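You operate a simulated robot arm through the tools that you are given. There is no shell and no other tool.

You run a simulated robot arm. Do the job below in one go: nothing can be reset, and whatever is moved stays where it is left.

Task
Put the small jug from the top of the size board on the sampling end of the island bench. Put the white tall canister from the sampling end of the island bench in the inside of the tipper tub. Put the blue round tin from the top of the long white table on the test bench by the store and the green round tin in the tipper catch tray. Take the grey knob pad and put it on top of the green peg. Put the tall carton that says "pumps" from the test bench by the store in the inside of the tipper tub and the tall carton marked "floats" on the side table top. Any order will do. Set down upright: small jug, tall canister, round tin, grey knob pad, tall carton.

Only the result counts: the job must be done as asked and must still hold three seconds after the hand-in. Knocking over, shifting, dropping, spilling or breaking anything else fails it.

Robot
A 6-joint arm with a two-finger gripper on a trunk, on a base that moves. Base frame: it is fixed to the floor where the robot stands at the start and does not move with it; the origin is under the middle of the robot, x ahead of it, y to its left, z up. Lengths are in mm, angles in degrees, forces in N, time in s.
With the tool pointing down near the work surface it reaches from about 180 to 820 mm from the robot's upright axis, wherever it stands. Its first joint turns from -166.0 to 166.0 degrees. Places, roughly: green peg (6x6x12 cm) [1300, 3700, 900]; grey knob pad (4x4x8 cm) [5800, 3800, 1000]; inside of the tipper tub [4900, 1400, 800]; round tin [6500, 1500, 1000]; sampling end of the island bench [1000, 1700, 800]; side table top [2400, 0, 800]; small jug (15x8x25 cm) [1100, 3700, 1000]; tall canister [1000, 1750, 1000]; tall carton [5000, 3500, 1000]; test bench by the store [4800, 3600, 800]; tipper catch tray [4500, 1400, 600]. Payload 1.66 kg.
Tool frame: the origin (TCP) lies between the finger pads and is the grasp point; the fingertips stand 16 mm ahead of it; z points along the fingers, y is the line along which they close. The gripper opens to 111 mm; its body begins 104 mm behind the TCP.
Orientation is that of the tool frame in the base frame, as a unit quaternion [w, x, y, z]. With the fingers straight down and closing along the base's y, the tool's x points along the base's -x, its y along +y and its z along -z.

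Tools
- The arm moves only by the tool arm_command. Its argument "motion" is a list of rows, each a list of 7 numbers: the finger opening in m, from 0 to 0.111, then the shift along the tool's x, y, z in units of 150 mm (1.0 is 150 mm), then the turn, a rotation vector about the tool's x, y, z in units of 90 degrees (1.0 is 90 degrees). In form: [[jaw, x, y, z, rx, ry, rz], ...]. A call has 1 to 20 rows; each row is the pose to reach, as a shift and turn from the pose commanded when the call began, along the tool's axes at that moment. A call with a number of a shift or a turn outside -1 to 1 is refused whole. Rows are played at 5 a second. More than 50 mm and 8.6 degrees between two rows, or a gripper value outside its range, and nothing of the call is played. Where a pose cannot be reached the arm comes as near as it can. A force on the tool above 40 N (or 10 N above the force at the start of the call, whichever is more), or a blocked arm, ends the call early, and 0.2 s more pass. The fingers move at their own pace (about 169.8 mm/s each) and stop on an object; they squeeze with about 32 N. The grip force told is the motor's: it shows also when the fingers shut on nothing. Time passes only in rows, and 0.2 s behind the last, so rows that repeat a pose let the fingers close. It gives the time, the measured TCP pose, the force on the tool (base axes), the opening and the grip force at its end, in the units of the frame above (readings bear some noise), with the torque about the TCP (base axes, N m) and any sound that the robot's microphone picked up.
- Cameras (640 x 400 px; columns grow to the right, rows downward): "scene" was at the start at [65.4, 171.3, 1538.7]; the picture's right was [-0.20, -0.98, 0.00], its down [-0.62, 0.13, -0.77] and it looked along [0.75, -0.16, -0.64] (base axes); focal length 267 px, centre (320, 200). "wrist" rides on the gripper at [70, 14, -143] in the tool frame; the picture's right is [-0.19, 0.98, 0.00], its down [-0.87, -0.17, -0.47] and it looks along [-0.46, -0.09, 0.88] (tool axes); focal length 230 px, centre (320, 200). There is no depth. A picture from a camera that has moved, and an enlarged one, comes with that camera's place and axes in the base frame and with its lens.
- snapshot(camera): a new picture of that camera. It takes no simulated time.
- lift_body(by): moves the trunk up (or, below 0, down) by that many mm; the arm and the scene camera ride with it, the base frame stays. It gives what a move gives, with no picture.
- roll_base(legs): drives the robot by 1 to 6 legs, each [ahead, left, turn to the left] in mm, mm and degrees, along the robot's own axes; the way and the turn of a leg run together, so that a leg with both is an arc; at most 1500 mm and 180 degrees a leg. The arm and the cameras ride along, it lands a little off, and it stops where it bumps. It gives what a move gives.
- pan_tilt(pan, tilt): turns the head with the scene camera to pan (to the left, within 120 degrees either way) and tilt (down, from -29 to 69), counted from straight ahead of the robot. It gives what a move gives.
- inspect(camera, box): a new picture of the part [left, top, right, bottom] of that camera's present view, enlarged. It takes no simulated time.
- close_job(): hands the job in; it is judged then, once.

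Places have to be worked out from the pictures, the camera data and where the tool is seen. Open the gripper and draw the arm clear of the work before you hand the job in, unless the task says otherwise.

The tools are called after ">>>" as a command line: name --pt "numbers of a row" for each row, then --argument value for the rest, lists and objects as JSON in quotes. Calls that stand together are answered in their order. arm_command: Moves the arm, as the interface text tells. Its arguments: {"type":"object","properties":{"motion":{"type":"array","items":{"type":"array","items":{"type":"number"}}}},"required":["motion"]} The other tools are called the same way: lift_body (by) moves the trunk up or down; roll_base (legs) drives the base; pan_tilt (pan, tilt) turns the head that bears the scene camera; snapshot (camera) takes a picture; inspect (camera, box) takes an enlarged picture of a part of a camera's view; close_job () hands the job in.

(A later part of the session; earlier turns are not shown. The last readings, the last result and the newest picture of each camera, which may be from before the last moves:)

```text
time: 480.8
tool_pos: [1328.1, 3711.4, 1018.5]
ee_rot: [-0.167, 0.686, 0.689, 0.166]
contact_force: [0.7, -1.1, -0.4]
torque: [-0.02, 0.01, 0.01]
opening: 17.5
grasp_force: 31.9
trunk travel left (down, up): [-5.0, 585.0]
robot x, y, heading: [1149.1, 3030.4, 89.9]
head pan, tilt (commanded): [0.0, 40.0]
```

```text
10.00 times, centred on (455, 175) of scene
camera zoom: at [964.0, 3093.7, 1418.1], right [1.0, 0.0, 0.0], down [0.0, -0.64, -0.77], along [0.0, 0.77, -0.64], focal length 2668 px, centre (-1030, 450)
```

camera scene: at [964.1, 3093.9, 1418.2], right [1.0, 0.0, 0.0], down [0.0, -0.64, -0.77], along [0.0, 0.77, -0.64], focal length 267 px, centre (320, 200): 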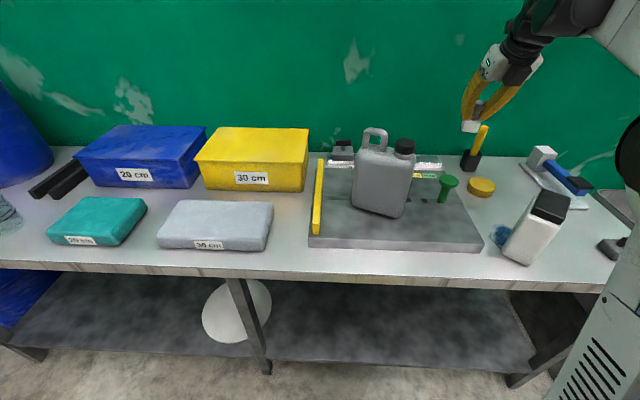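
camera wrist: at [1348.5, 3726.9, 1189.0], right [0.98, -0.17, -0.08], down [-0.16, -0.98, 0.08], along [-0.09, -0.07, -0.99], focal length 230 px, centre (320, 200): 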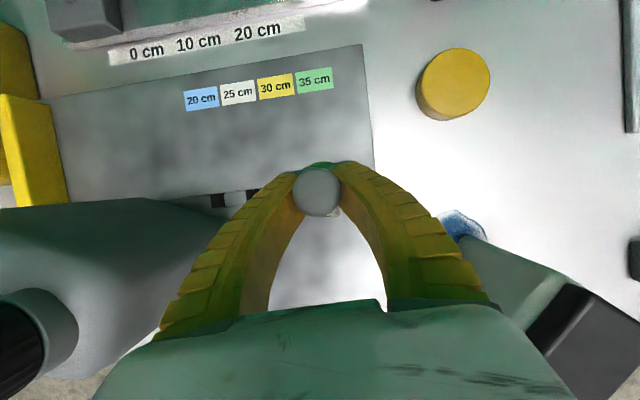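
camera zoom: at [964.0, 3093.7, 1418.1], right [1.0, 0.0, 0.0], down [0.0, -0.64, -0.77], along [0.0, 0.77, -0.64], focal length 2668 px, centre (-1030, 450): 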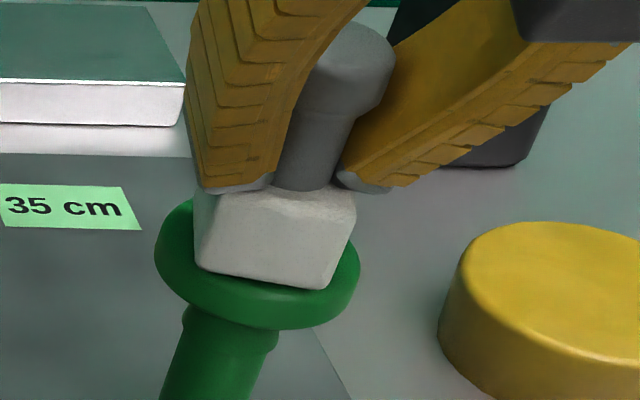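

I lower 2 mm and read force and torque again.

>>> arm_command --pt "0.01 -0.006 0 0.012 0 0 0" --pt "0.01 -0.006 0 0.012 0 0 0"

>>> arm_command --pt "0.01 -0.003 0 0.006 0 0 0" --pt "0.01 -0.003 0 0.006 0 0 0"

>>> inspect --camera "scene" --box '[430, 155, 480, 195]'

```text
time: 481.4
tool_pos: [1326.9, 3709.9, 1017.2]
ee_rot: [-0.167, 0.686, 0.689, 0.165]
contact_force: [-0.8, -1.0, 3.8]
torque: [-0.12, 0.01, 0.0]
opening: 18.0
grasp_force: 31.7
trunk travel left (down, up): [-5.0, 585.0]
robot x, y, heading: [1150.5, 3029.9, 89.9]
head pan, tilt (commanded): [0.0, 40.0]
```

```text
time: 482.0
tool_pos: [1328.6, 3711.4, 1017.2]
ee_rot: [-0.166, 0.686, 0.689, 0.166]
contact_force: [-0.9, -2.0, 10.2]
torque: [-0.23, -0.02, -0.03]
opening: 17.7
grasp_force: 31.6
trunk travel left (down, up): [-5.0, 585.0]
robot x, y, heading: [1148.2, 3031.6, 90.1]
head pan, tilt (commanded): [0.0, 40.0]
```

```text
10.00 times, centred on (455, 175) of scene
camera zoom: at [963.7, 3092.8, 1418.2], right [1.0, 0.0, 0.0], down [0.0, -0.64, -0.77], along [0.0, 0.77, -0.64], focal length 2668 px, centre (-1030, 450)
```

zoom: 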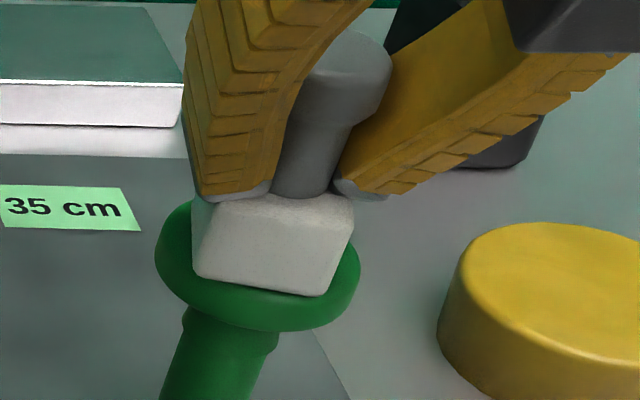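

Now the front edge touches first, so the flat attitude lies between: I turn back 1.4° and then release by opening just a little.

>>> arm_command --pt "0.01 0.002 0.005 -0.004 0 -0.0155 0" --pt "0.01 0.002 0.005 -0.004 0 -0.0155 0"

>>> arm_command --pt "0.025 0 0 0 0 0 0" --pt "0.03 0 0 0 0 0 0" --pt "0.03 0 0 0 0 0 0"

>>> inspect --camera "scene" --box '[430, 155, 480, 195]'

>>> snapshot --camera "wrist"

```text
time: 482.6
tool_pos: [1328.5, 3712.8, 1017.5]
ee_rot: [-0.157, 0.688, 0.69, 0.158]
contact_force: [0.1, 0.8, 3.3]
torque: [0.05, 0.02, 0.0]
opening: 17.8
grasp_force: 32.4
trunk travel left (down, up): [-5.0, 585.0]
robot x, y, heading: [1154.4, 3032.6, 89.9]
head pan, tilt (commanded): [0.0, 40.0]
```

```text
time: 483.4
tool_pos: [1328.3, 3712.1, 1016.5]
ee_rot: [-0.157, 0.689, 0.69, 0.157]
contact_force: [0.3, -0.1, 2.2]
torque: [-0.02, 0.01, 0.0]
opening: 32.9
grasp_force: 2.1
trunk travel left (down, up): [-5.0, 585.0]
robot x, y, heading: [1153.7, 3030.2, 90.0]
head pan, tilt (commanded): [0.0, 40.0]
```

```text
10.00 times, centred on (455, 175) of scene
camera zoom: at [964.0, 3093.7, 1418.1], right [1.0, 0.0, 0.0], down [0.0, -0.64, -0.77], along [0.0, 0.77, -0.64], focal length 2668 px, centre (-1030, 450)
```

zoom: 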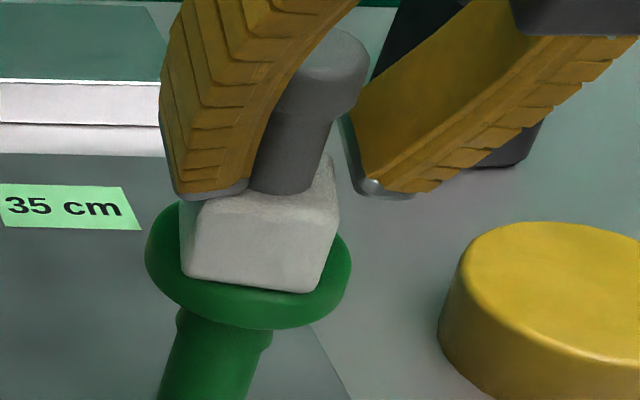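

```text
taken
camera wrist: at [1342.6, 3713.1, 1175.8], right [0.98, -0.17, -0.08], down [-0.16, -0.99, 0.05], along [-0.09, -0.03, -1.0], focal length 230 px, centre (320, 200)
```

wrist: 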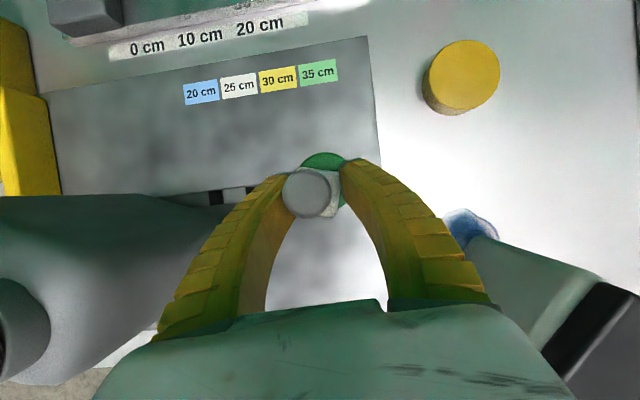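

The pad stands on the peg but its wider cap still leans near the left finger. I open wider and look.

>>> arm_command --pt "0.045 0 0 0 0 0 0" --pt "0.06 0 0 0 0 0 0" --pt "0.075 0 0 0 0 0 0" --pt "0.075 0 0 0 0 0 0"

>>> inspect --camera "scene" --box '[430, 155, 480, 195]'

>>> snapshot --camera "wrist"

```text
time: 484.4
tool_pos: [1327.2, 3712.1, 1016.2]
ee_rot: [-0.157, 0.688, 0.691, 0.157]
contact_force: [0.5, 0.0, -0.6]
torque: [0.0, 0.0, -0.02]
opening: 76.7
grasp_force: 0.9
trunk travel left (down, up): [-5.0, 585.0]
robot x, y, heading: [1152.0, 3029.3, 89.9]
head pan, tilt (commanded): [0.0, 40.0]
```

```text
10.00 times, centred on (455, 175) of scene
camera zoom: at [964.1, 3093.9, 1418.1], right [1.0, 0.0, 0.0], down [0.0, -0.64, -0.77], along [0.0, 0.77, -0.64], focal length 2668 px, centre (-1030, 450)
```

zoom: 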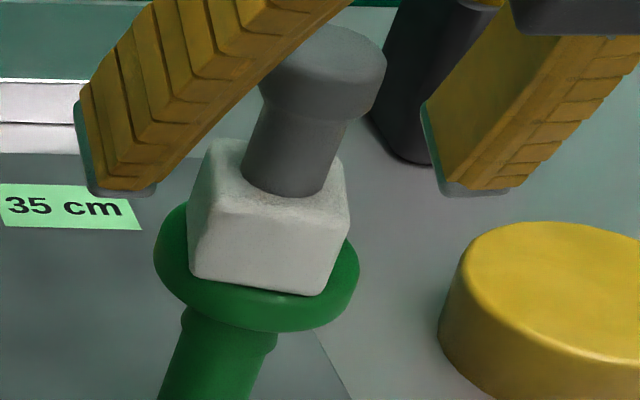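

```text
taken
camera wrist: at [1342.7, 3713.2, 1175.7], right [0.98, -0.17, -0.08], down [-0.16, -0.99, 0.05], along [-0.09, -0.03, -1.0], focal length 230 px, centre (320, 200)
```

wrist: 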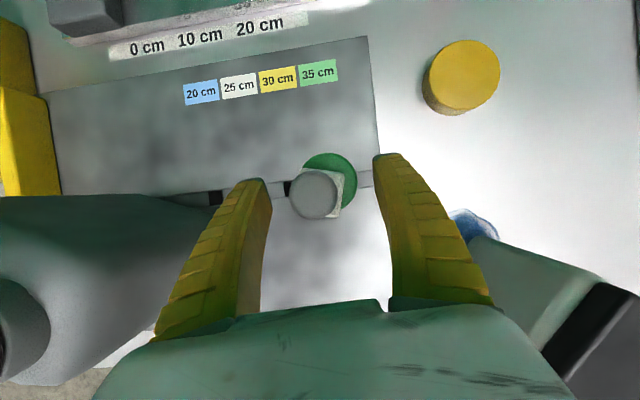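

The pad stands free on the peg. I zoom in on the wrist view to judge how well it is centred.

>>> inspect --camera "wrist" --box '[275, 140, 375, 240]'

>>> inspect --camera "scene" --box '[420, 150, 490, 220]'

```text
4.00 times, centred on (325, 190) of wrist
camera zoom: at [1342.7, 3713.2, 1175.7], right [0.98, -0.17, -0.08], down [-0.16, -0.99, 0.05], along [-0.09, -0.03, -1.0], focal length 920 px, centre (300, 240)
```

zoom: 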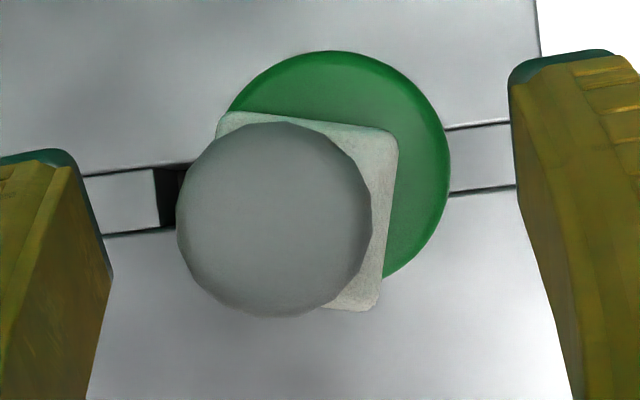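

```text
5.71 times, centred on (455, 185) of scene
camera zoom: at [964.1, 3093.9, 1418.1], right [1.0, 0.0, 0.0], down [0.0, -0.64, -0.77], along [0.0, 0.77, -0.64], focal length 1525 px, centre (-451, 286)
```

zoom: 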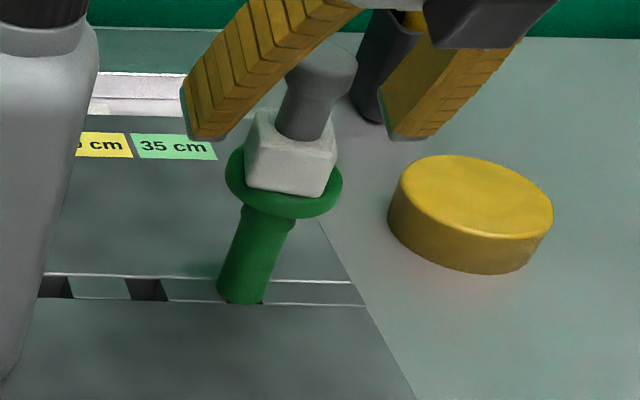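

The pad stands flat, about 10 mm off the centre of a 54 mm head, which is stable. I withdraw along the tool axis and check it again.

>>> arm_command --pt "0.075 0 0 -0.1 0 0 0" --pt "0.075 0 0 -0.3 0 0 0" --pt "0.075 0 0 -0.6 0 0 0" --pt "0.075 0 0 -0.9 0 0 0" --pt "0.075 0 0 -1.0 0 0 0"

>>> lift_body --by 150

>>> inspect --camera "scene" --box '[330, 100, 530, 260]'

>>> snapshot --camera "wrist"

```text
time: 485.6
tool_pos: [1330.6, 3646.1, 1153.4]
ee_rot: [-0.159, 0.688, 0.69, 0.157]
contact_force: [-0.3, -0.6, 0.5]
torque: [0.0, 0.03, 0.02]
opening: 76.6
grasp_force: 1.0
trunk travel left (down, up): [-5.0, 585.0]
robot x, y, heading: [1150.7, 3029.9, 89.7]
head pan, tilt (commanded): [0.0, 40.0]
```

```text
time: 487.3
tool_pos: [1330.9, 3647.1, 1302.5]
ee_rot: [-0.157, 0.688, 0.691, 0.157]
contact_force: [-0.3, 0.2, -0.1]
torque: [-0.01, -0.02, -0.01]
opening: 76.5
grasp_force: 0.9
trunk travel left (down, up): [-155.0, 435.0]
robot x, y, heading: [1151.1, 3028.7, 89.8]
head pan, tilt (commanded): [0.0, 40.0]
```

```text
2.50 times, centred on (430, 180) of scene
camera zoom: at [964.1, 3094.0, 1568.0], right [1.0, 0.0, 0.0], down [0.0, -0.64, -0.77], along [0.0, 0.77, -0.64], focal length 667 px, centre (45, 250)
```

zoom: 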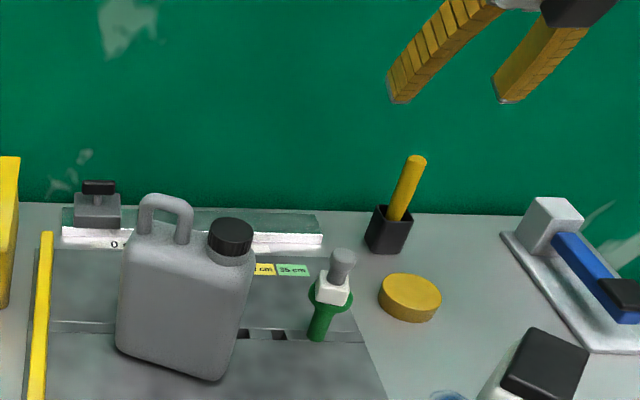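

```text
taken
camera wrist: at [1344.1, 3647.6, 1461.4], right [0.98, -0.17, -0.08], down [-0.16, -0.99, 0.05], along [-0.09, -0.03, -1.0], focal length 230 px, centre (320, 200)
```

wrist: 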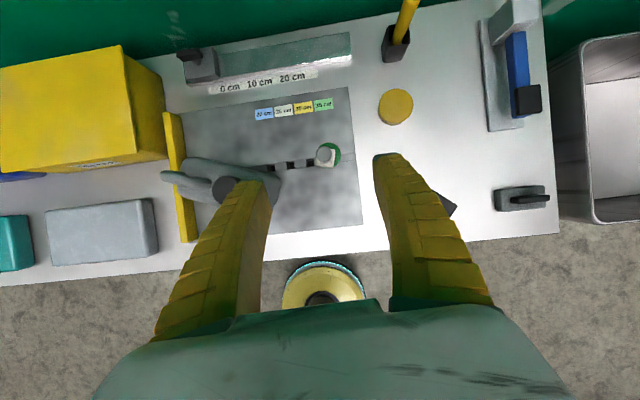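

The pad stands on the peg. For the jug I straighten the tool and turn it about 67° so that the fingers close across the jug's thin side (its long side runs at about −23°).

>>> arm_command --pt "0.09 0 0 0 0 -0.0715 0" --pt "0.1 0 0 0 0 -0.143 0" --pt "0.111 0 0 0 0 -0.2145 0" --pt "0.111 0 0 0 0 -0.286 0" --pt "0.111 0 0 0 0 -0.286 0"

>>> arm_command --pt "0.111 0 0 0 0 0 -0.083" --pt "0.111 0 0 0 0 0 -0.166" --pt "0.111 0 0 0 0 0 -0.249" --pt "0.111 0 0 0 0 0 -0.332" --pt "0.111 0 0 0 0 0 -0.415" --pt "0.111 0 0 0 0 0 -0.498" --pt "0.111 0 0 0 0 0 -0.581" --pt "0.111 0 0 0 0 0 -0.664" --pt "0.111 0 0 0 0 0 -0.7467" --pt "0.111 0 0 0 0 0 -0.7467"

>>> snapshot --camera "wrist"

>>> snapshot --camera "scene"

```text
time: 488.5
tool_pos: [1330.4, 3646.4, 1303.2]
ee_rot: [0.001, 0.706, 0.708, -0.001]
contact_force: [0.2, -0.3, -0.2]
torque: [-0.04, 0.02, -0.01]
opening: 111.1
grasp_force: 0.1
trunk travel left (down, up): [-155.0, 435.0]
robot x, y, heading: [1151.8, 3033.4, 90.2]
head pan, tilt (commanded): [0.0, 40.0]
```

```text
time: 490.7
tool_pos: [1329.4, 3645.4, 1302.6]
ee_rot: [0.0, 0.195, 0.981, 0.0]
contact_force: [-0.3, -0.2, 0.2]
torque: [0.0, 0.0, -0.01]
opening: 110.8
grasp_force: 0.1
trunk travel left (down, up): [-155.0, 435.0]
robot x, y, heading: [1152.5, 3028.2, 89.9]
head pan, tilt (commanded): [0.0, 40.0]
```

```text
taken
camera wrist: at [1271.2, 3685.9, 1445.5], right [0.55, 0.83, 0.0], down [0.74, -0.49, 0.47], along [0.39, -0.26, -0.88], focal length 230 px, centre (320, 200)
```

wrist: 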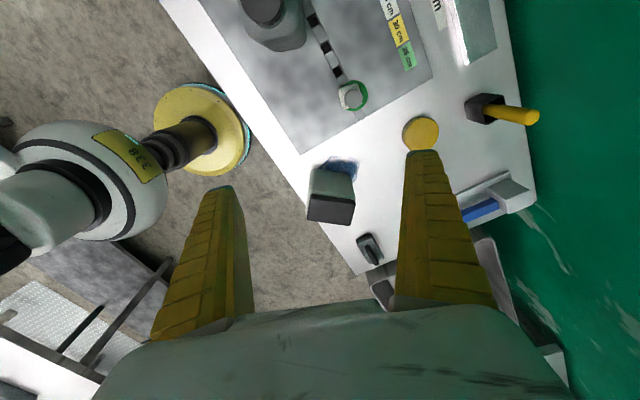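

```text
taken
camera scene: at [964.1, 3093.9, 1568.1], right [1.0, 0.0, 0.0], down [0.0, -0.64, -0.77], along [0.0, 0.77, -0.64], focal length 267 px, centre (320, 200)
```

scene: 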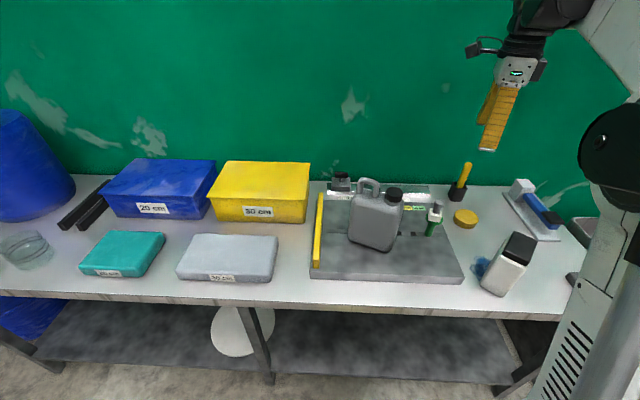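

The fingers are now parallel to the jug's broad faces. I move over the jug's centre at height.

>>> arm_command --pt "0.111 0.25 -0.01 0 0 0 0" --pt "0.111 0.5 -0.02 0 0 0 0" --pt "0.111 0.75 -0.03 0 0 0 0" --pt "0.111 0.95 -0.04 0 0 0 0" --pt "0.111 0.95 -0.04 0 0 0 0"

>>> arm_command --pt "0.111 0.2 -0.01 0 0 0 0" --pt "0.111 0.364 -0.016 0 0 0 0" --pt "0.111 0.364 -0.016 0 0 0 0"

>>> snapshot --camera "wrist"

>>> snapshot --camera "scene"

```text
time: 491.9
tool_pos: [1197.8, 3694.5, 1302.9]
ee_rot: [0.0, 0.196, 0.981, 0.0]
contact_force: [0.0, -0.5, 0.6]
torque: [0.01, 0.0, 0.01]
opening: 111.1
grasp_force: 0.0
trunk travel left (down, up): [-155.0, 435.0]
robot x, y, heading: [1155.0, 3031.1, 90.1]
head pan, tilt (commanded): [0.0, 40.0]
```

```text
time: 492.7
tool_pos: [1145.1, 3714.1, 1301.5]
ee_rot: [-0.001, 0.196, 0.981, 0.0]
contact_force: [0.1, -0.3, -0.8]
torque: [0.01, 0.03, -0.01]
opening: 110.8
grasp_force: 0.0
trunk travel left (down, up): [-155.0, 435.0]
robot x, y, heading: [1155.4, 3028.9, 89.9]
head pan, tilt (commanded): [0.0, 40.0]
```

```text
taken
camera wrist: at [1085.9, 3753.0, 1443.9], right [0.55, 0.83, 0.0], down [0.74, -0.49, 0.47], along [0.39, -0.26, -0.88], focal length 230 px, centre (320, 200)
```

wrist: 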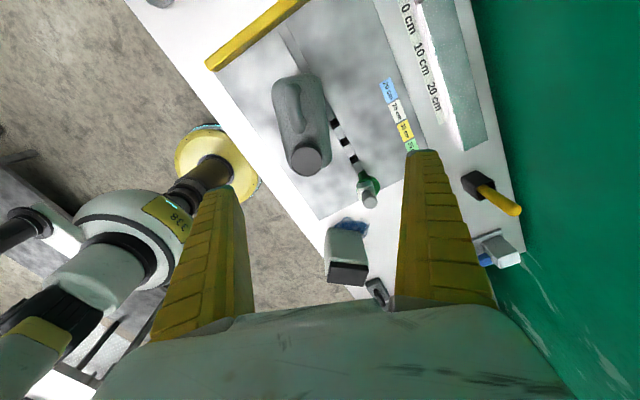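

```text
taken
camera scene: at [964.2, 3093.8, 1568.1], right [1.0, 0.0, 0.0], down [0.0, -0.64, -0.77], along [0.0, 0.77, -0.64], focal length 267 px, centre (320, 200)
```

scene: 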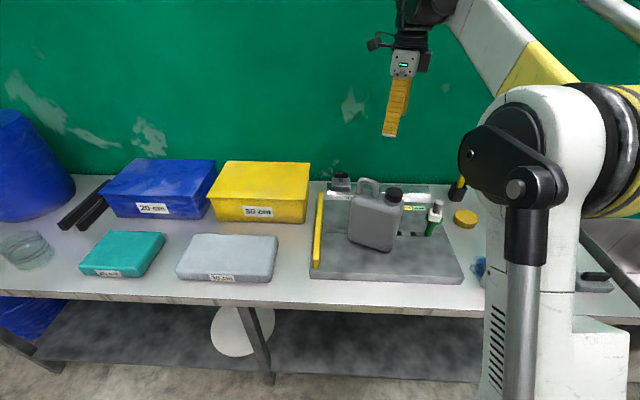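

I enlarge the wrist view on the jug to centre the fingers across it.

>>> inspect --camera "wrist" --box '[240, 50, 400, 220]'

```text
2.35 times, centred on (320, 135) of wrist
camera zoom: at [1085.9, 3753.0, 1443.9], right [0.55, 0.83, 0.0], down [0.74, -0.49, 0.47], along [0.39, -0.26, -0.88], focal length 541 px, centre (320, 353)
```

zoom: 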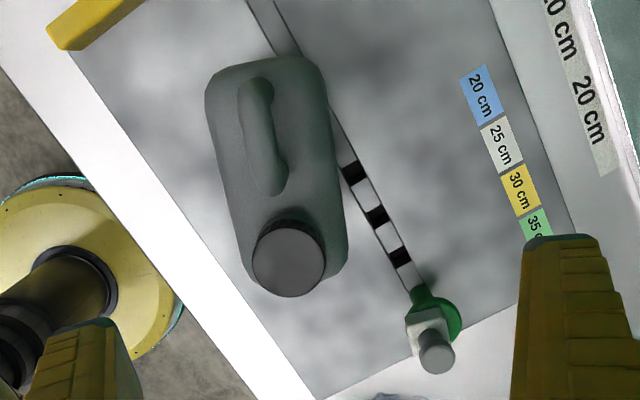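

The jug's shoulders are about 72 mm thick, centred near (1127, 3695). I shift part of the way and go down 110 mm for a closer look.

>>> arm_command --pt "0.111 0.03 -0.07 0.1 0 0 0.01" --pt "0.111 0.06 -0.128 0.3 0 0 0.02" --pt "0.111 0.06 -0.128 0.55 0 0 0.02" --pt "0.111 0.06 -0.128 0.73 0 0 0.02" --pt "0.111 0.06 -0.128 0.73 0 0 0.02"

>>> snapshot --camera "wrist"

>>> inspect --camera "scene" --box '[300, 60, 480, 290]'

```text
time: 493.9
tool_pos: [1128.7, 3700.5, 1193.9]
ee_rot: [0.001, 0.212, 0.977, 0.001]
contact_force: [0.2, 1.0, -0.2]
torque: [0.01, 0.0, -0.01]
opening: 110.8
grasp_force: 0.0
trunk travel left (down, up): [-155.0, 435.0]
robot x, y, heading: [1155.4, 3032.0, 89.9]
head pan, tilt (commanded): [0.0, 40.0]
```

```text
taken
camera wrist: at [1071.2, 3742.2, 1336.5], right [0.58, 0.82, 0.0], down [0.72, -0.51, 0.47], along [0.38, -0.27, -0.88], focal length 230 px, centre (320, 200)
```

wrist: 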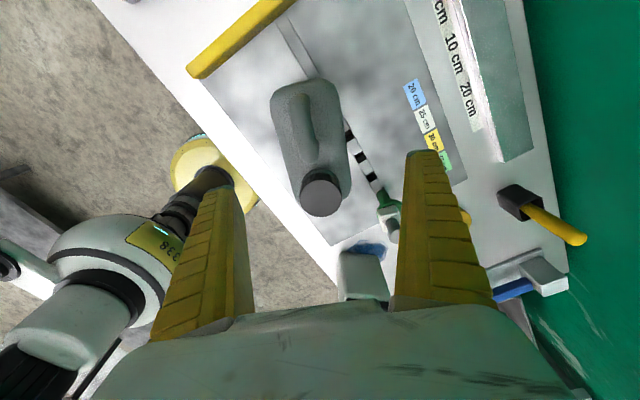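

```text
1.74 times, centred on (390, 175) of scene
camera zoom: at [964.1, 3093.9, 1568.1], right [1.0, 0.0, 0.0], down [0.0, -0.64, -0.77], along [0.0, 0.77, -0.64], focal length 464 px, centre (198, 244)
```

zoom: 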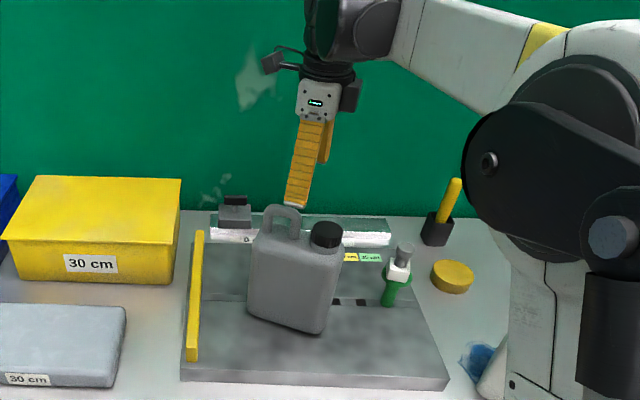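

>>> inspect --camera "wrist" --box '[240, 60, 380, 230]'

```text
2.35 times, centred on (310, 145) of wrist
camera zoom: at [1071.2, 3742.2, 1336.5], right [0.58, 0.82, 0.0], down [0.72, -0.51, 0.47], along [0.38, -0.27, -0.88], focal length 541 px, centre (344, 329)
```

zoom: 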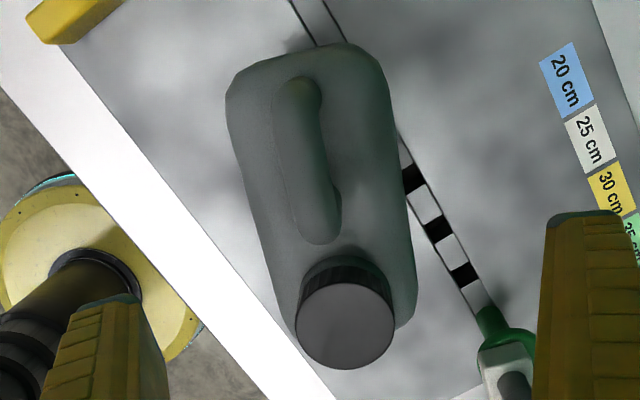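

The jug's mid-plane is 6 mm toward the robot side of the tool and its length centre 8 mm along. I correct that, go down to z≈1100 and look again.

>>> arm_command --pt "0.111 -0.05 -0.04 0.0 0 0 0" --pt "0.111 -0.05 -0.04 0.25 0 0 0" --pt "0.111 -0.05 -0.04 0.5 0 0 0" --pt "0.111 -0.05 -0.04 0.63 0 0 0" --pt "0.111 -0.05 -0.04 0.63 0 0 0"

>>> snapshot --camera "wrist"

>>> inspect --camera "scene" --box '[320, 100, 460, 270]'

```text
time: 495.1
tool_pos: [1134.1, 3691.0, 1099.8]
ee_rot: [0.0, 0.212, 0.977, 0.0]
contact_force: [0.4, 0.8, -0.5]
torque: [-0.02, 0.01, 0.0]
opening: 110.8
grasp_force: 0.1
trunk travel left (down, up): [-155.0, 435.0]
robot x, y, heading: [1152.6, 3029.5, 89.9]
head pan, tilt (commanded): [0.0, 40.0]
```

```text
taken
camera wrist: at [1076.0, 3733.0, 1242.4], right [0.58, 0.82, 0.0], down [0.72, -0.51, 0.47], along [0.38, -0.27, -0.88], focal length 230 px, centre (320, 200)
```

wrist: 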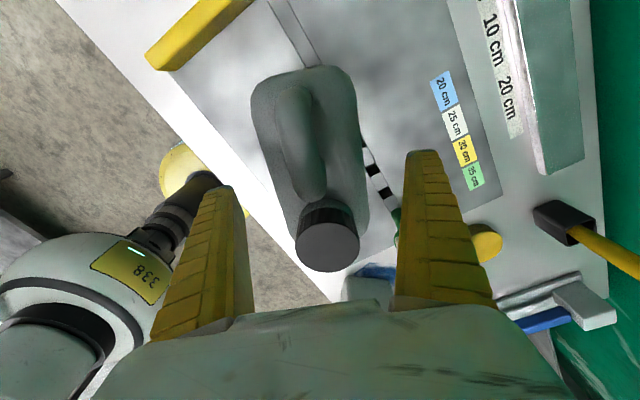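

```text
2.35 times, centred on (390, 185) of scene
camera zoom: at [964.0, 3094.0, 1568.1], right [1.0, 0.0, 0.0], down [0.0, -0.64, -0.77], along [0.0, 0.77, -0.64], focal length 628 px, centre (155, 235)
```

zoom: 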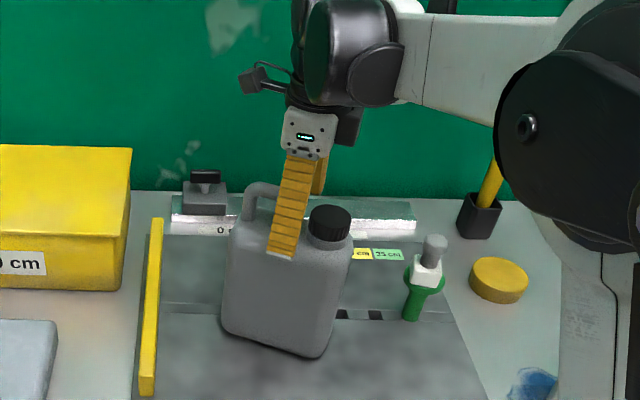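

The jug is centred between the fingers. I descend the last 65 mm in small steps and then close.

>>> arm_command --pt "0.111 0 0 0.12 0 0 0" --pt "0.111 0 0 0.24 0 0 0" --pt "0.111 0 0 0.34 0 0 0" --pt "0.111 0 0 0.42 0 0 0" --pt "0.111 0 0 0.42 0 0 0"

>>> snapshot --camera "wrist"

>>> inspect --camera "scene" --box '[320, 100, 460, 270]'

```text
time: 496.3
tool_pos: [1132.3, 3692.7, 1037.0]
ee_rot: [0.0, 0.212, 0.977, 0.0]
contact_force: [-0.5, 0.4, -0.5]
torque: [-0.01, 0.01, 0.0]
opening: 110.7
grasp_force: 0.0
trunk travel left (down, up): [-155.0, 435.0]
robot x, y, heading: [1149.4, 3031.2, 89.9]
head pan, tilt (commanded): [0.0, 40.0]
```

```text
taken
camera wrist: at [1075.7, 3732.6, 1179.3], right [0.58, 0.82, 0.0], down [0.72, -0.51, 0.47], along [0.38, -0.27, -0.88], focal length 230 px, centre (320, 200)
```

wrist: 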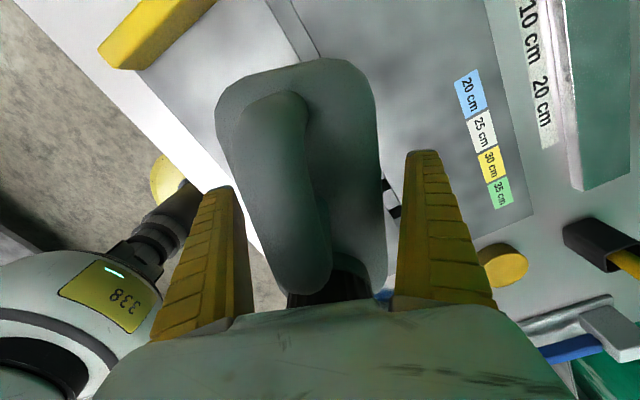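

```text
2.35 times, centred on (390, 185) of scene
camera zoom: at [964.1, 3093.9, 1568.1], right [1.0, 0.0, 0.0], down [0.0, -0.64, -0.77], along [0.0, 0.77, -0.64], focal length 628 px, centre (155, 235)
```

zoom: 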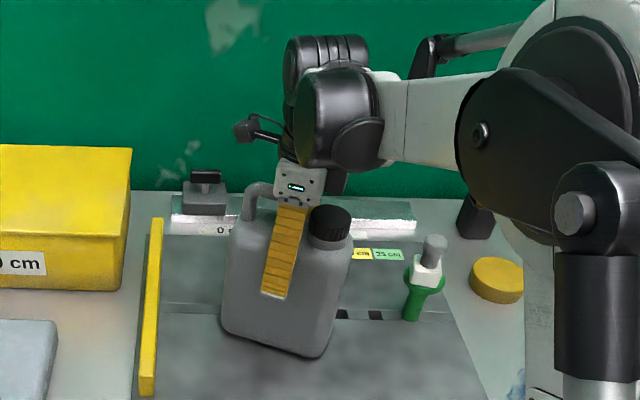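

No contact so far and the fingers flank the jug well. I close and lift slightly to check the load.

>>> arm_command --pt "0.05 0 0 0 0 0 0" --pt "0.05 0 0 0 0 0 0" --pt "0.05 0 0 0 0 0 0" --pt "0.05 0 0 0 0 0 0"

>>> arm_command --pt "0.05 0 0 -0.05 0 0 0" --pt "0.05 0 0 -0.15 0 0 0" --pt "0.05 0 0 -0.35 0 0 0" --pt "0.05 0 0 -0.35 0 0 0"

>>> snapshot --camera "wrist"

>>> snapshot --camera "scene"

```text
time: 497.3
tool_pos: [1132.6, 3691.1, 1036.8]
ee_rot: [0.0, 0.211, 0.977, 0.0]
contact_force: [-1.4, -3.7, 0.9]
torque: [-0.12, 0.02, -0.02]
opening: 80.3
grasp_force: 32.5
trunk travel left (down, up): [-155.0, 435.0]
robot x, y, heading: [1150.3, 3029.9, 90.2]
head pan, tilt (commanded): [0.0, 40.0]
```

```text
time: 498.3
tool_pos: [1132.4, 3693.4, 1088.7]
ee_rot: [0.0, 0.211, 0.977, 0.001]
contact_force: [0.7, 0.4, -11.3]
torque: [-0.02, 0.0, 0.0]
opening: 80.0
grasp_force: 32.4
trunk travel left (down, up): [-155.0, 435.0]
robot x, y, heading: [1151.2, 3028.3, 90.2]
head pan, tilt (commanded): [0.0, 40.0]
```

```text
taken
camera wrist: at [1075.8, 3734.1, 1230.3], right [0.58, 0.82, 0.0], down [0.72, -0.51, 0.47], along [0.38, -0.27, -0.88], focal length 230 px, centre (320, 200)
```

wrist: 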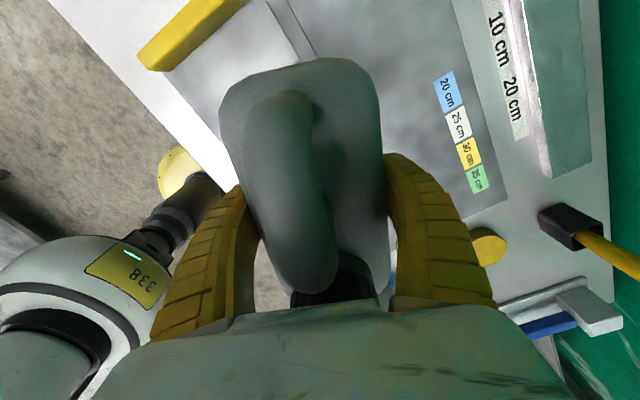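

```text
taken
camera scene: at [964.0, 3095.1, 1568.0], right [1.0, 0.0, 0.0], down [0.0, -0.64, -0.77], along [0.0, 0.77, -0.64], focal length 267 px, centre (320, 200)
```

scene: 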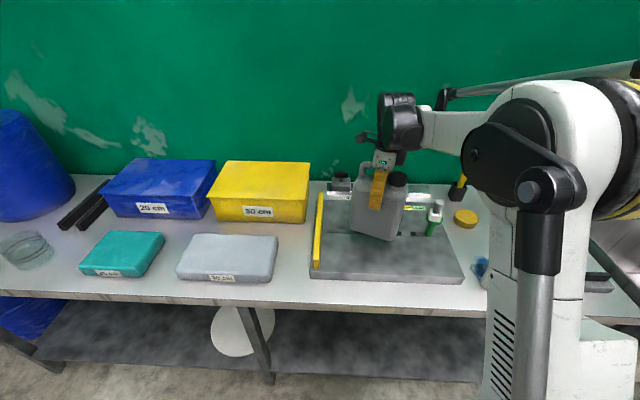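

The jug hangs upright at 11.3 N. I raise the trunk, draw the arm back, back off from the bench and turn round to face the island.

>>> lift_body --by 220

>>> arm_command --pt "0.05 -0.104 -0.227 0 0 0 0" --pt "0.05 -0.207 -0.455 0 0 0 0" --pt "0.05 -0.31 -0.682 0 0 0 0" --pt "0.05 -0.414 -0.909 0 0 0 0" --pt "0.05 -0.414 -0.909 0 0 0 0"

>>> roll_base --legs '[[-280, 0, 0], [0, 0, 179]]'

>>> pan_tilt --pan 0 --tilt 40

>>> snapshot --camera "scene"

```text
time: 500.7
tool_pos: [1134.3, 3693.7, 1307.2]
ee_rot: [0.001, 0.211, 0.977, 0.0]
contact_force: [0.2, 0.0, -10.8]
torque: [0.01, -0.03, 0.02]
opening: 80.4
grasp_force: 32.0
trunk travel left (down, up): [-375.0, 215.0]
robot x, y, heading: [1151.3, 3027.3, 90.1]
head pan, tilt (commanded): [0.0, 40.0]
```

```text
time: 501.9
tool_pos: [1133.4, 3544.0, 1306.7]
ee_rot: [0.0, 0.212, 0.977, 0.0]
contact_force: [-0.4, -0.4, -11.5]
torque: [-0.02, -0.03, 0.01]
opening: 80.2
grasp_force: 32.9
trunk travel left (down, up): [-375.0, 215.0]
robot x, y, heading: [1153.6, 3032.9, 90.0]
head pan, tilt (commanded): [0.0, 40.0]
```

```text
time: 510.9
tool_pos: [1119.8, 2239.4, 1307.0]
ee_rot: [0.001, 0.966, -0.26, 0.0]
contact_force: [0.9, 0.3, -11.6]
torque: [0.01, 0.02, 0.0]
opening: 80.2
grasp_force: 31.9
trunk travel left (down, up): [-375.0, 215.0]
robot x, y, heading: [1149.5, 2752.3, -95.8]
head pan, tilt (commanded): [0.0, 40.0]
```

```text
time: 511.5
tool_pos: [1119.8, 2238.7, 1308.0]
ee_rot: [0.0, 0.966, -0.26, 0.0]
contact_force: [-0.5, -0.2, -10.4]
torque: [-0.02, 0.03, -0.02]
opening: 80.1
grasp_force: 31.9
trunk travel left (down, up): [-375.0, 215.0]
robot x, y, heading: [1150.4, 2753.5, -95.4]
head pan, tilt (commanded): [0.0, 40.0]
```

```text
taken
camera scene: at [1337.3, 2666.1, 1788.0], right [-1.0, 0.1, 0.0], down [0.06, 0.64, -0.77], along [-0.08, -0.76, -0.64], focal length 267 px, centre (320, 200)
```

scene: 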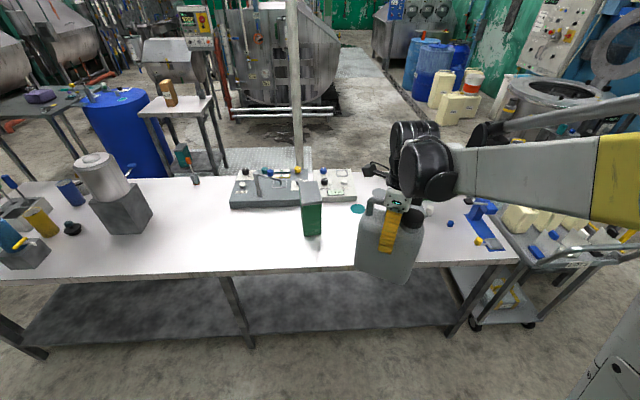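

FLOATS still stands on the side table. The free spot on the sampling end is between the green and purple canisters, around (1040, 1820); I square up and drive to the island's north edge.

>>> roll_base --legs '[[0, 0, 5.5], [395, -125, 0]]'

>>> pan_tilt --pan -15 --tilt 45

>>> snapshot --camera "scene"

>>> snapshot --camera "wrist"

```text
time: 514.6
tool_pos: [1038.9, 1838.5, 1306.5]
ee_rot: [-0.001, 0.976, -0.216, -0.001]
contact_force: [0.7, -0.2, -10.9]
torque: [0.0, 0.01, -0.02]
opening: 80.2
grasp_force: 32.1
trunk travel left (down, up): [-375.0, 215.0]
robot x, y, heading: [1026.5, 2353.9, -90.6]
head pan, tilt (commanded): [0.0, 40.0]
```

```text
time: 515.4
tool_pos: [1039.2, 1840.0, 1306.5]
ee_rot: [0.0, 0.976, -0.216, -0.001]
contact_force: [0.4, 0.2, -11.5]
torque: [0.0, 0.03, 0.04]
opening: 80.3
grasp_force: 31.6
trunk travel left (down, up): [-375.0, 215.0]
robot x, y, heading: [1027.8, 2354.0, -90.6]
head pan, tilt (commanded): [-15.0, 45.0]
```

```text
taken
camera scene: at [1196.5, 2290.6, 1780.8], right [-0.96, 0.27, 0.0], down [0.19, 0.68, -0.71], along [-0.19, -0.68, -0.71], focal length 267 px, centre (320, 200)
```

scene: 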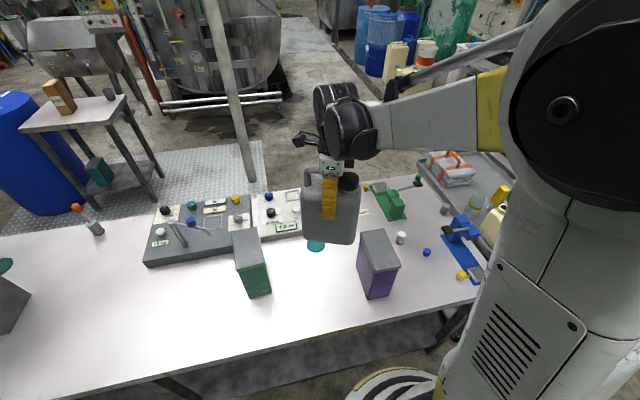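

```text
taken
camera wrist: at [1097.7, 1798.2, 1449.8], right [-0.59, -0.81, 0.0], down [-0.71, 0.52, 0.47], along [-0.38, 0.28, -0.88], focal length 230 px, centre (320, 200)
```

wrist: 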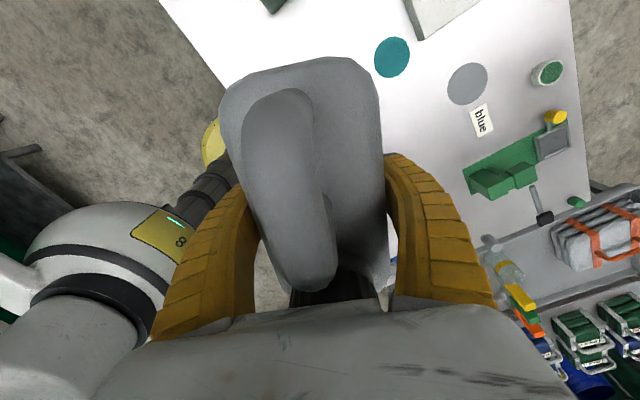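

Free table lies between the purple canister (x<930) and the green one (x>1240). I shift to (1088, 1820) and lower the trunk by 240.

>>> arm_command --pt "0.05 0.17 -0.01 0 0 0 0" --pt "0.05 0.349 -0.023 0 0 0 0" --pt "0.05 0.349 -0.023 0 0 0 0"

>>> lift_body --by -220

>>> snapshot --camera "scene"

>>> snapshot --camera "wrist"

```text
time: 516.2
tool_pos: [1087.6, 1820.2, 1307.2]
ee_rot: [0.0, 0.976, -0.216, 0.0]
contact_force: [0.2, -0.2, -10.9]
torque: [-0.03, 0.02, 0.01]
opening: 80.2
grasp_force: 32.6
trunk travel left (down, up): [-375.0, 215.0]
robot x, y, heading: [1022.1, 2350.0, -90.6]
head pan, tilt (commanded): [-15.0, 45.0]
```

```text
time: 518.5
tool_pos: [1088.7, 1820.7, 1086.6]
ee_rot: [0.0, 0.977, -0.215, 0.001]
contact_force: [-0.5, -0.1, -10.8]
torque: [-0.02, 0.01, 0.01]
opening: 80.2
grasp_force: 32.2
trunk travel left (down, up): [-155.0, 435.0]
robot x, y, heading: [1025.3, 2352.7, -90.2]
head pan, tilt (commanded): [-15.0, 45.0]
```

```text
taken
camera scene: at [1196.4, 2290.5, 1560.9], right [-0.96, 0.27, 0.0], down [0.19, 0.68, -0.71], along [-0.19, -0.68, -0.71], focal length 267 px, centre (320, 200)
```

scene: 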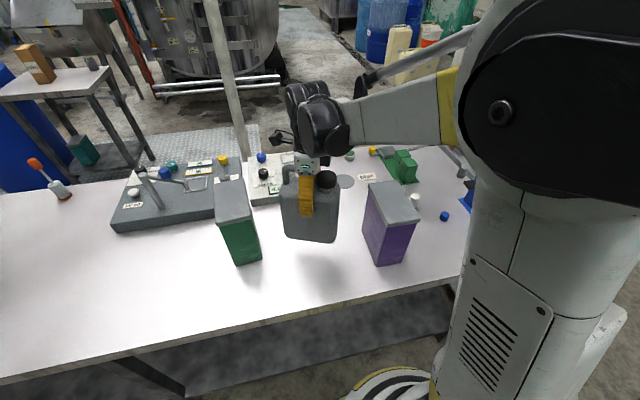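

```text
taken
camera wrist: at [1145.9, 1779.0, 1230.0], right [-0.59, -0.81, 0.0], down [-0.71, 0.52, 0.47], along [-0.38, 0.28, -0.88], focal length 230 px, centre (320, 200)
```

wrist: 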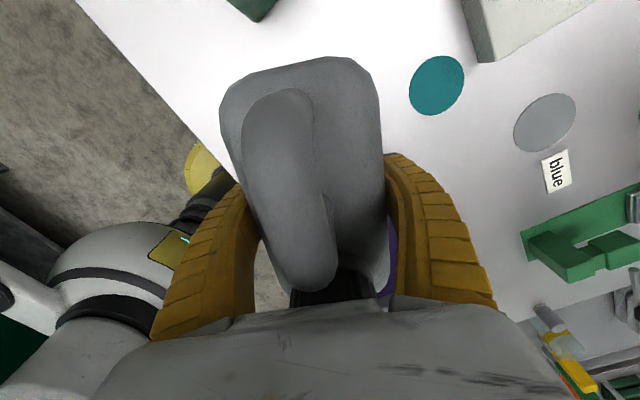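

The jug hangs between the two canisters with clear space both sides. I lower it to about 1030 and then step down to contact.

>>> arm_command --pt "0.05 0 0 0.15 0 0 0" --pt "0.05 0 0 0.3 0 0 0" --pt "0.05 0 0 0.38 0 0 0" --pt "0.05 0 0 0.38 0 0 0"

>>> inspect --camera "scene" --box '[190, 130, 450, 300]'

>>> arm_command --pt "0.05 0 0 0.03 0 0 0" --pt "0.05 0 0 0.06 0 0 0" --pt "0.05 0 0 0.06 0 0 0"

```text
time: 519.5
tool_pos: [1086.2, 1820.9, 1030.1]
ee_rot: [0.0, 0.977, -0.215, 0.0]
contact_force: [-0.3, 0.2, -10.8]
torque: [0.02, 0.0, -0.01]
opening: 80.2
grasp_force: 31.7
trunk travel left (down, up): [-155.0, 435.0]
robot x, y, heading: [1028.6, 2355.5, -90.7]
head pan, tilt (commanded): [-15.0, 45.0]
```

```text
2.35 times, centred on (320, 215) of scene
camera zoom: at [1196.4, 2290.5, 1560.8], right [-0.96, 0.27, 0.0], down [0.19, 0.68, -0.71], along [-0.19, -0.68, -0.71], focal length 628 px, centre (320, 165)
```

zoom: 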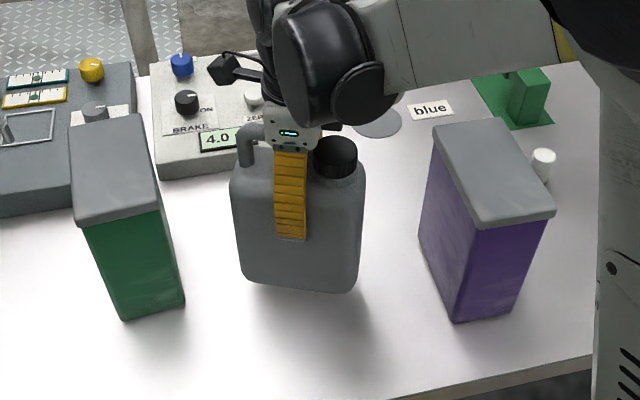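

```text
time: 520.3
tool_pos: [1087.7, 1821.6, 1021.0]
ee_rot: [-0.001, 0.976, -0.216, 0.0]
contact_force: [-0.1, 1.2, -11.2]
torque: [0.0, -0.02, -0.02]
opening: 80.2
grasp_force: 32.2
trunk travel left (down, up): [-155.0, 435.0]
robot x, y, heading: [1027.2, 2356.9, -90.5]
head pan, tilt (commanded): [-15.0, 45.0]
```

Gaps to both canisters look ample. I keep stepping down gently.

>>> arm_command --pt "0.05 0 0 0.03 0 0 0" --pt "0.05 0 0 0.06 0 0 0" --pt "0.05 0 0 0.06 0 0 0"

>>> arm_command --pt "0.05 0 0 0.025 0 0 0" --pt "0.05 0 0 0.05 0 0 0" --pt "0.05 0 0 0.05 0 0 0"

```text
time: 521.1
tool_pos: [1087.4, 1819.9, 1012.2]
ee_rot: [-0.001, 0.977, -0.215, 0.0]
contact_force: [0.1, -0.2, -11.4]
torque: [0.0, 0.01, 0.0]
opening: 79.9
grasp_force: 32.4
trunk travel left (down, up): [-155.0, 435.0]
robot x, y, heading: [1023.8, 2355.2, -90.6]
head pan, tilt (commanded): [-15.0, 45.0]
```

```text
time: 521.9
tool_pos: [1088.6, 1820.0, 1005.5]
ee_rot: [-0.001, 0.976, -0.216, 0.0]
contact_force: [1.0, 0.2, -10.8]
torque: [0.0, 0.03, -0.02]
opening: 80.0
grasp_force: 32.4
trunk travel left (down, up): [-155.0, 435.0]
robot x, y, heading: [1021.5, 2352.9, -90.4]
head pan, tilt (commanded): [-15.0, 45.0]
```

Still carrying the full weight at z≈1005, so I continue in the same small steps.

>>> arm_command --pt "0.05 0 0 0.025 0 0 0" --pt "0.05 0 0 0.05 0 0 0" --pt "0.05 0 0 0.05 0 0 0"

>>> arm_command --pt "0.05 0 0 0.025 0 0 0" --pt "0.05 0 0 0.04 0 0 0" --pt "0.05 0 0 0.04 0 0 0"

>>> inspect --camera "scene" --box '[190, 130, 450, 300]'

```text
time: 522.7
tool_pos: [1086.9, 1821.6, 997.6]
ee_rot: [0.0, 0.977, -0.215, 0.0]
contact_force: [1.1, 0.5, -11.4]
torque: [-0.02, 0.02, 0.0]
opening: 79.9
grasp_force: 32.0
trunk travel left (down, up): [-155.0, 435.0]
robot x, y, heading: [1027.7, 2355.2, -90.5]
head pan, tilt (commanded): [-15.0, 45.0]
```

```text
time: 523.5
tool_pos: [1088.3, 1822.3, 992.2]
ee_rot: [0.001, 0.976, -0.216, 0.0]
contact_force: [0.2, -5.6, 25.9]
torque: [-0.12, 0.06, 0.08]
opening: 81.2
grasp_force: 31.7
trunk travel left (down, up): [-155.0, 435.0]
robot x, y, heading: [1022.6, 2352.7, -90.3]
head pan, tilt (commanded): [-15.0, 45.0]
```

```text
2.35 times, centred on (320, 215) of scene
camera zoom: at [1196.1, 2292.4, 1561.1], right [-0.96, 0.27, 0.0], down [0.19, 0.68, -0.71], along [-0.19, -0.68, -0.71], focal length 628 px, centre (320, 165)
```

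zoom: 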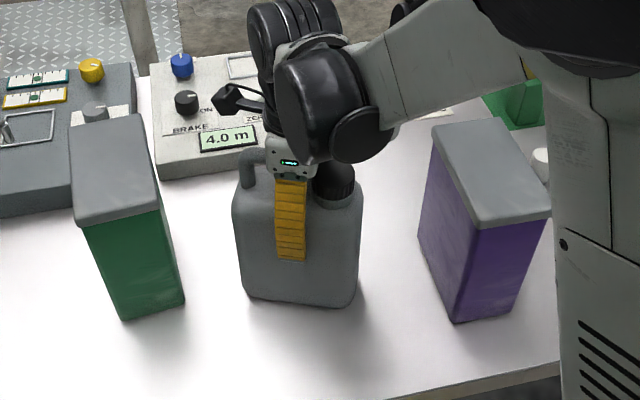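

The jug is standing on the island bench. I ease the pressure, open and rise straight up.

>>> arm_command --pt "0.05 0 0 -0.025 0 0 0" --pt "0.05 0 0 -0.025 0 0 0"

>>> arm_command --pt "0.095 0 0 0 0 0 0" --pt "0.111 0 0 0 0 0 0" --pt "0.111 0 0 0 0 0 0" --pt "0.111 0 0 -0.1 0 0 0" --pt "0.111 0 0 -0.35 0 0 0" --pt "0.111 0 0 -0.65 0 0 0" --pt "0.111 0 0 -0.95 0 0 0" --pt "0.111 0 0 -1.0 0 0 0"

>>> lift_body --by 200

>>> snapshot --camera "scene"

>>> snapshot --camera "wrist"

```text
time: 524.1
tool_pos: [1088.5, 1822.0, 994.5]
ee_rot: [0.0, 0.977, -0.215, 0.0]
contact_force: [0.8, -0.5, -10.3]
torque: [0.0, 0.0, 0.01]
opening: 80.2
grasp_force: 32.3
trunk travel left (down, up): [-155.0, 435.0]
robot x, y, heading: [1027.3, 2355.6, -90.5]
head pan, tilt (commanded): [-15.0, 45.0]
```

```text
time: 525.9
tool_pos: [1088.6, 1821.5, 1146.0]
ee_rot: [0.0, 0.976, -0.216, 0.0]
contact_force: [-0.1, -0.1, 0.1]
torque: [0.01, -0.04, 0.01]
opening: 110.8
grasp_force: 0.0
trunk travel left (down, up): [-155.0, 435.0]
robot x, y, heading: [1024.3, 2352.8, -90.6]
head pan, tilt (commanded): [-15.0, 45.0]
```

```text
time: 528.1
tool_pos: [1087.7, 1821.9, 1346.0]
ee_rot: [0.0, 0.977, -0.215, 0.0]
contact_force: [0.5, 0.7, 0.4]
torque: [-0.04, -0.01, 0.02]
opening: 110.6
grasp_force: 0.0
trunk travel left (down, up): [-355.0, 235.0]
robot x, y, heading: [1024.7, 2351.6, -90.5]
head pan, tilt (commanded): [-15.0, 45.0]
```

```text
taken
camera scene: at [1196.3, 2291.2, 1760.7], right [-0.96, 0.27, 0.0], down [0.19, 0.68, -0.71], along [-0.19, -0.68, -0.71], focal length 267 px, centre (320, 200)
```

scene: 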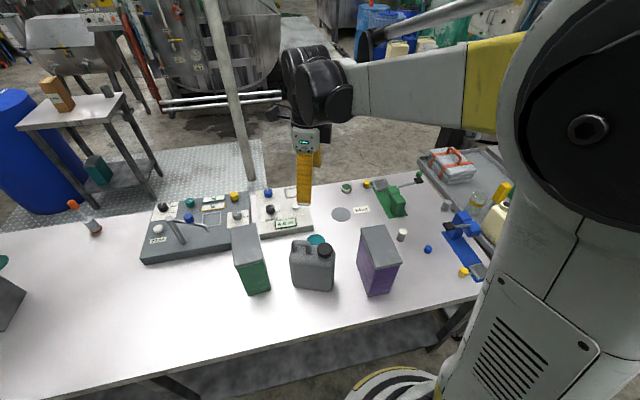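

```text
taken
camera wrist: at [1146.3, 1779.8, 1488.2], right [-0.59, -0.81, 0.0], down [-0.71, 0.52, 0.47], along [-0.38, 0.28, -0.88], focal length 230 px, centre (320, 200)
```

wrist: 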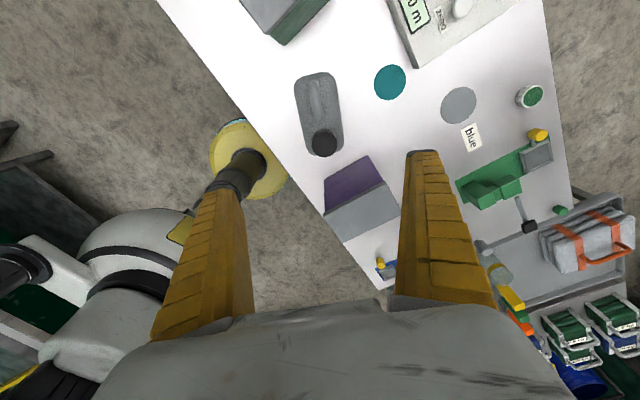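

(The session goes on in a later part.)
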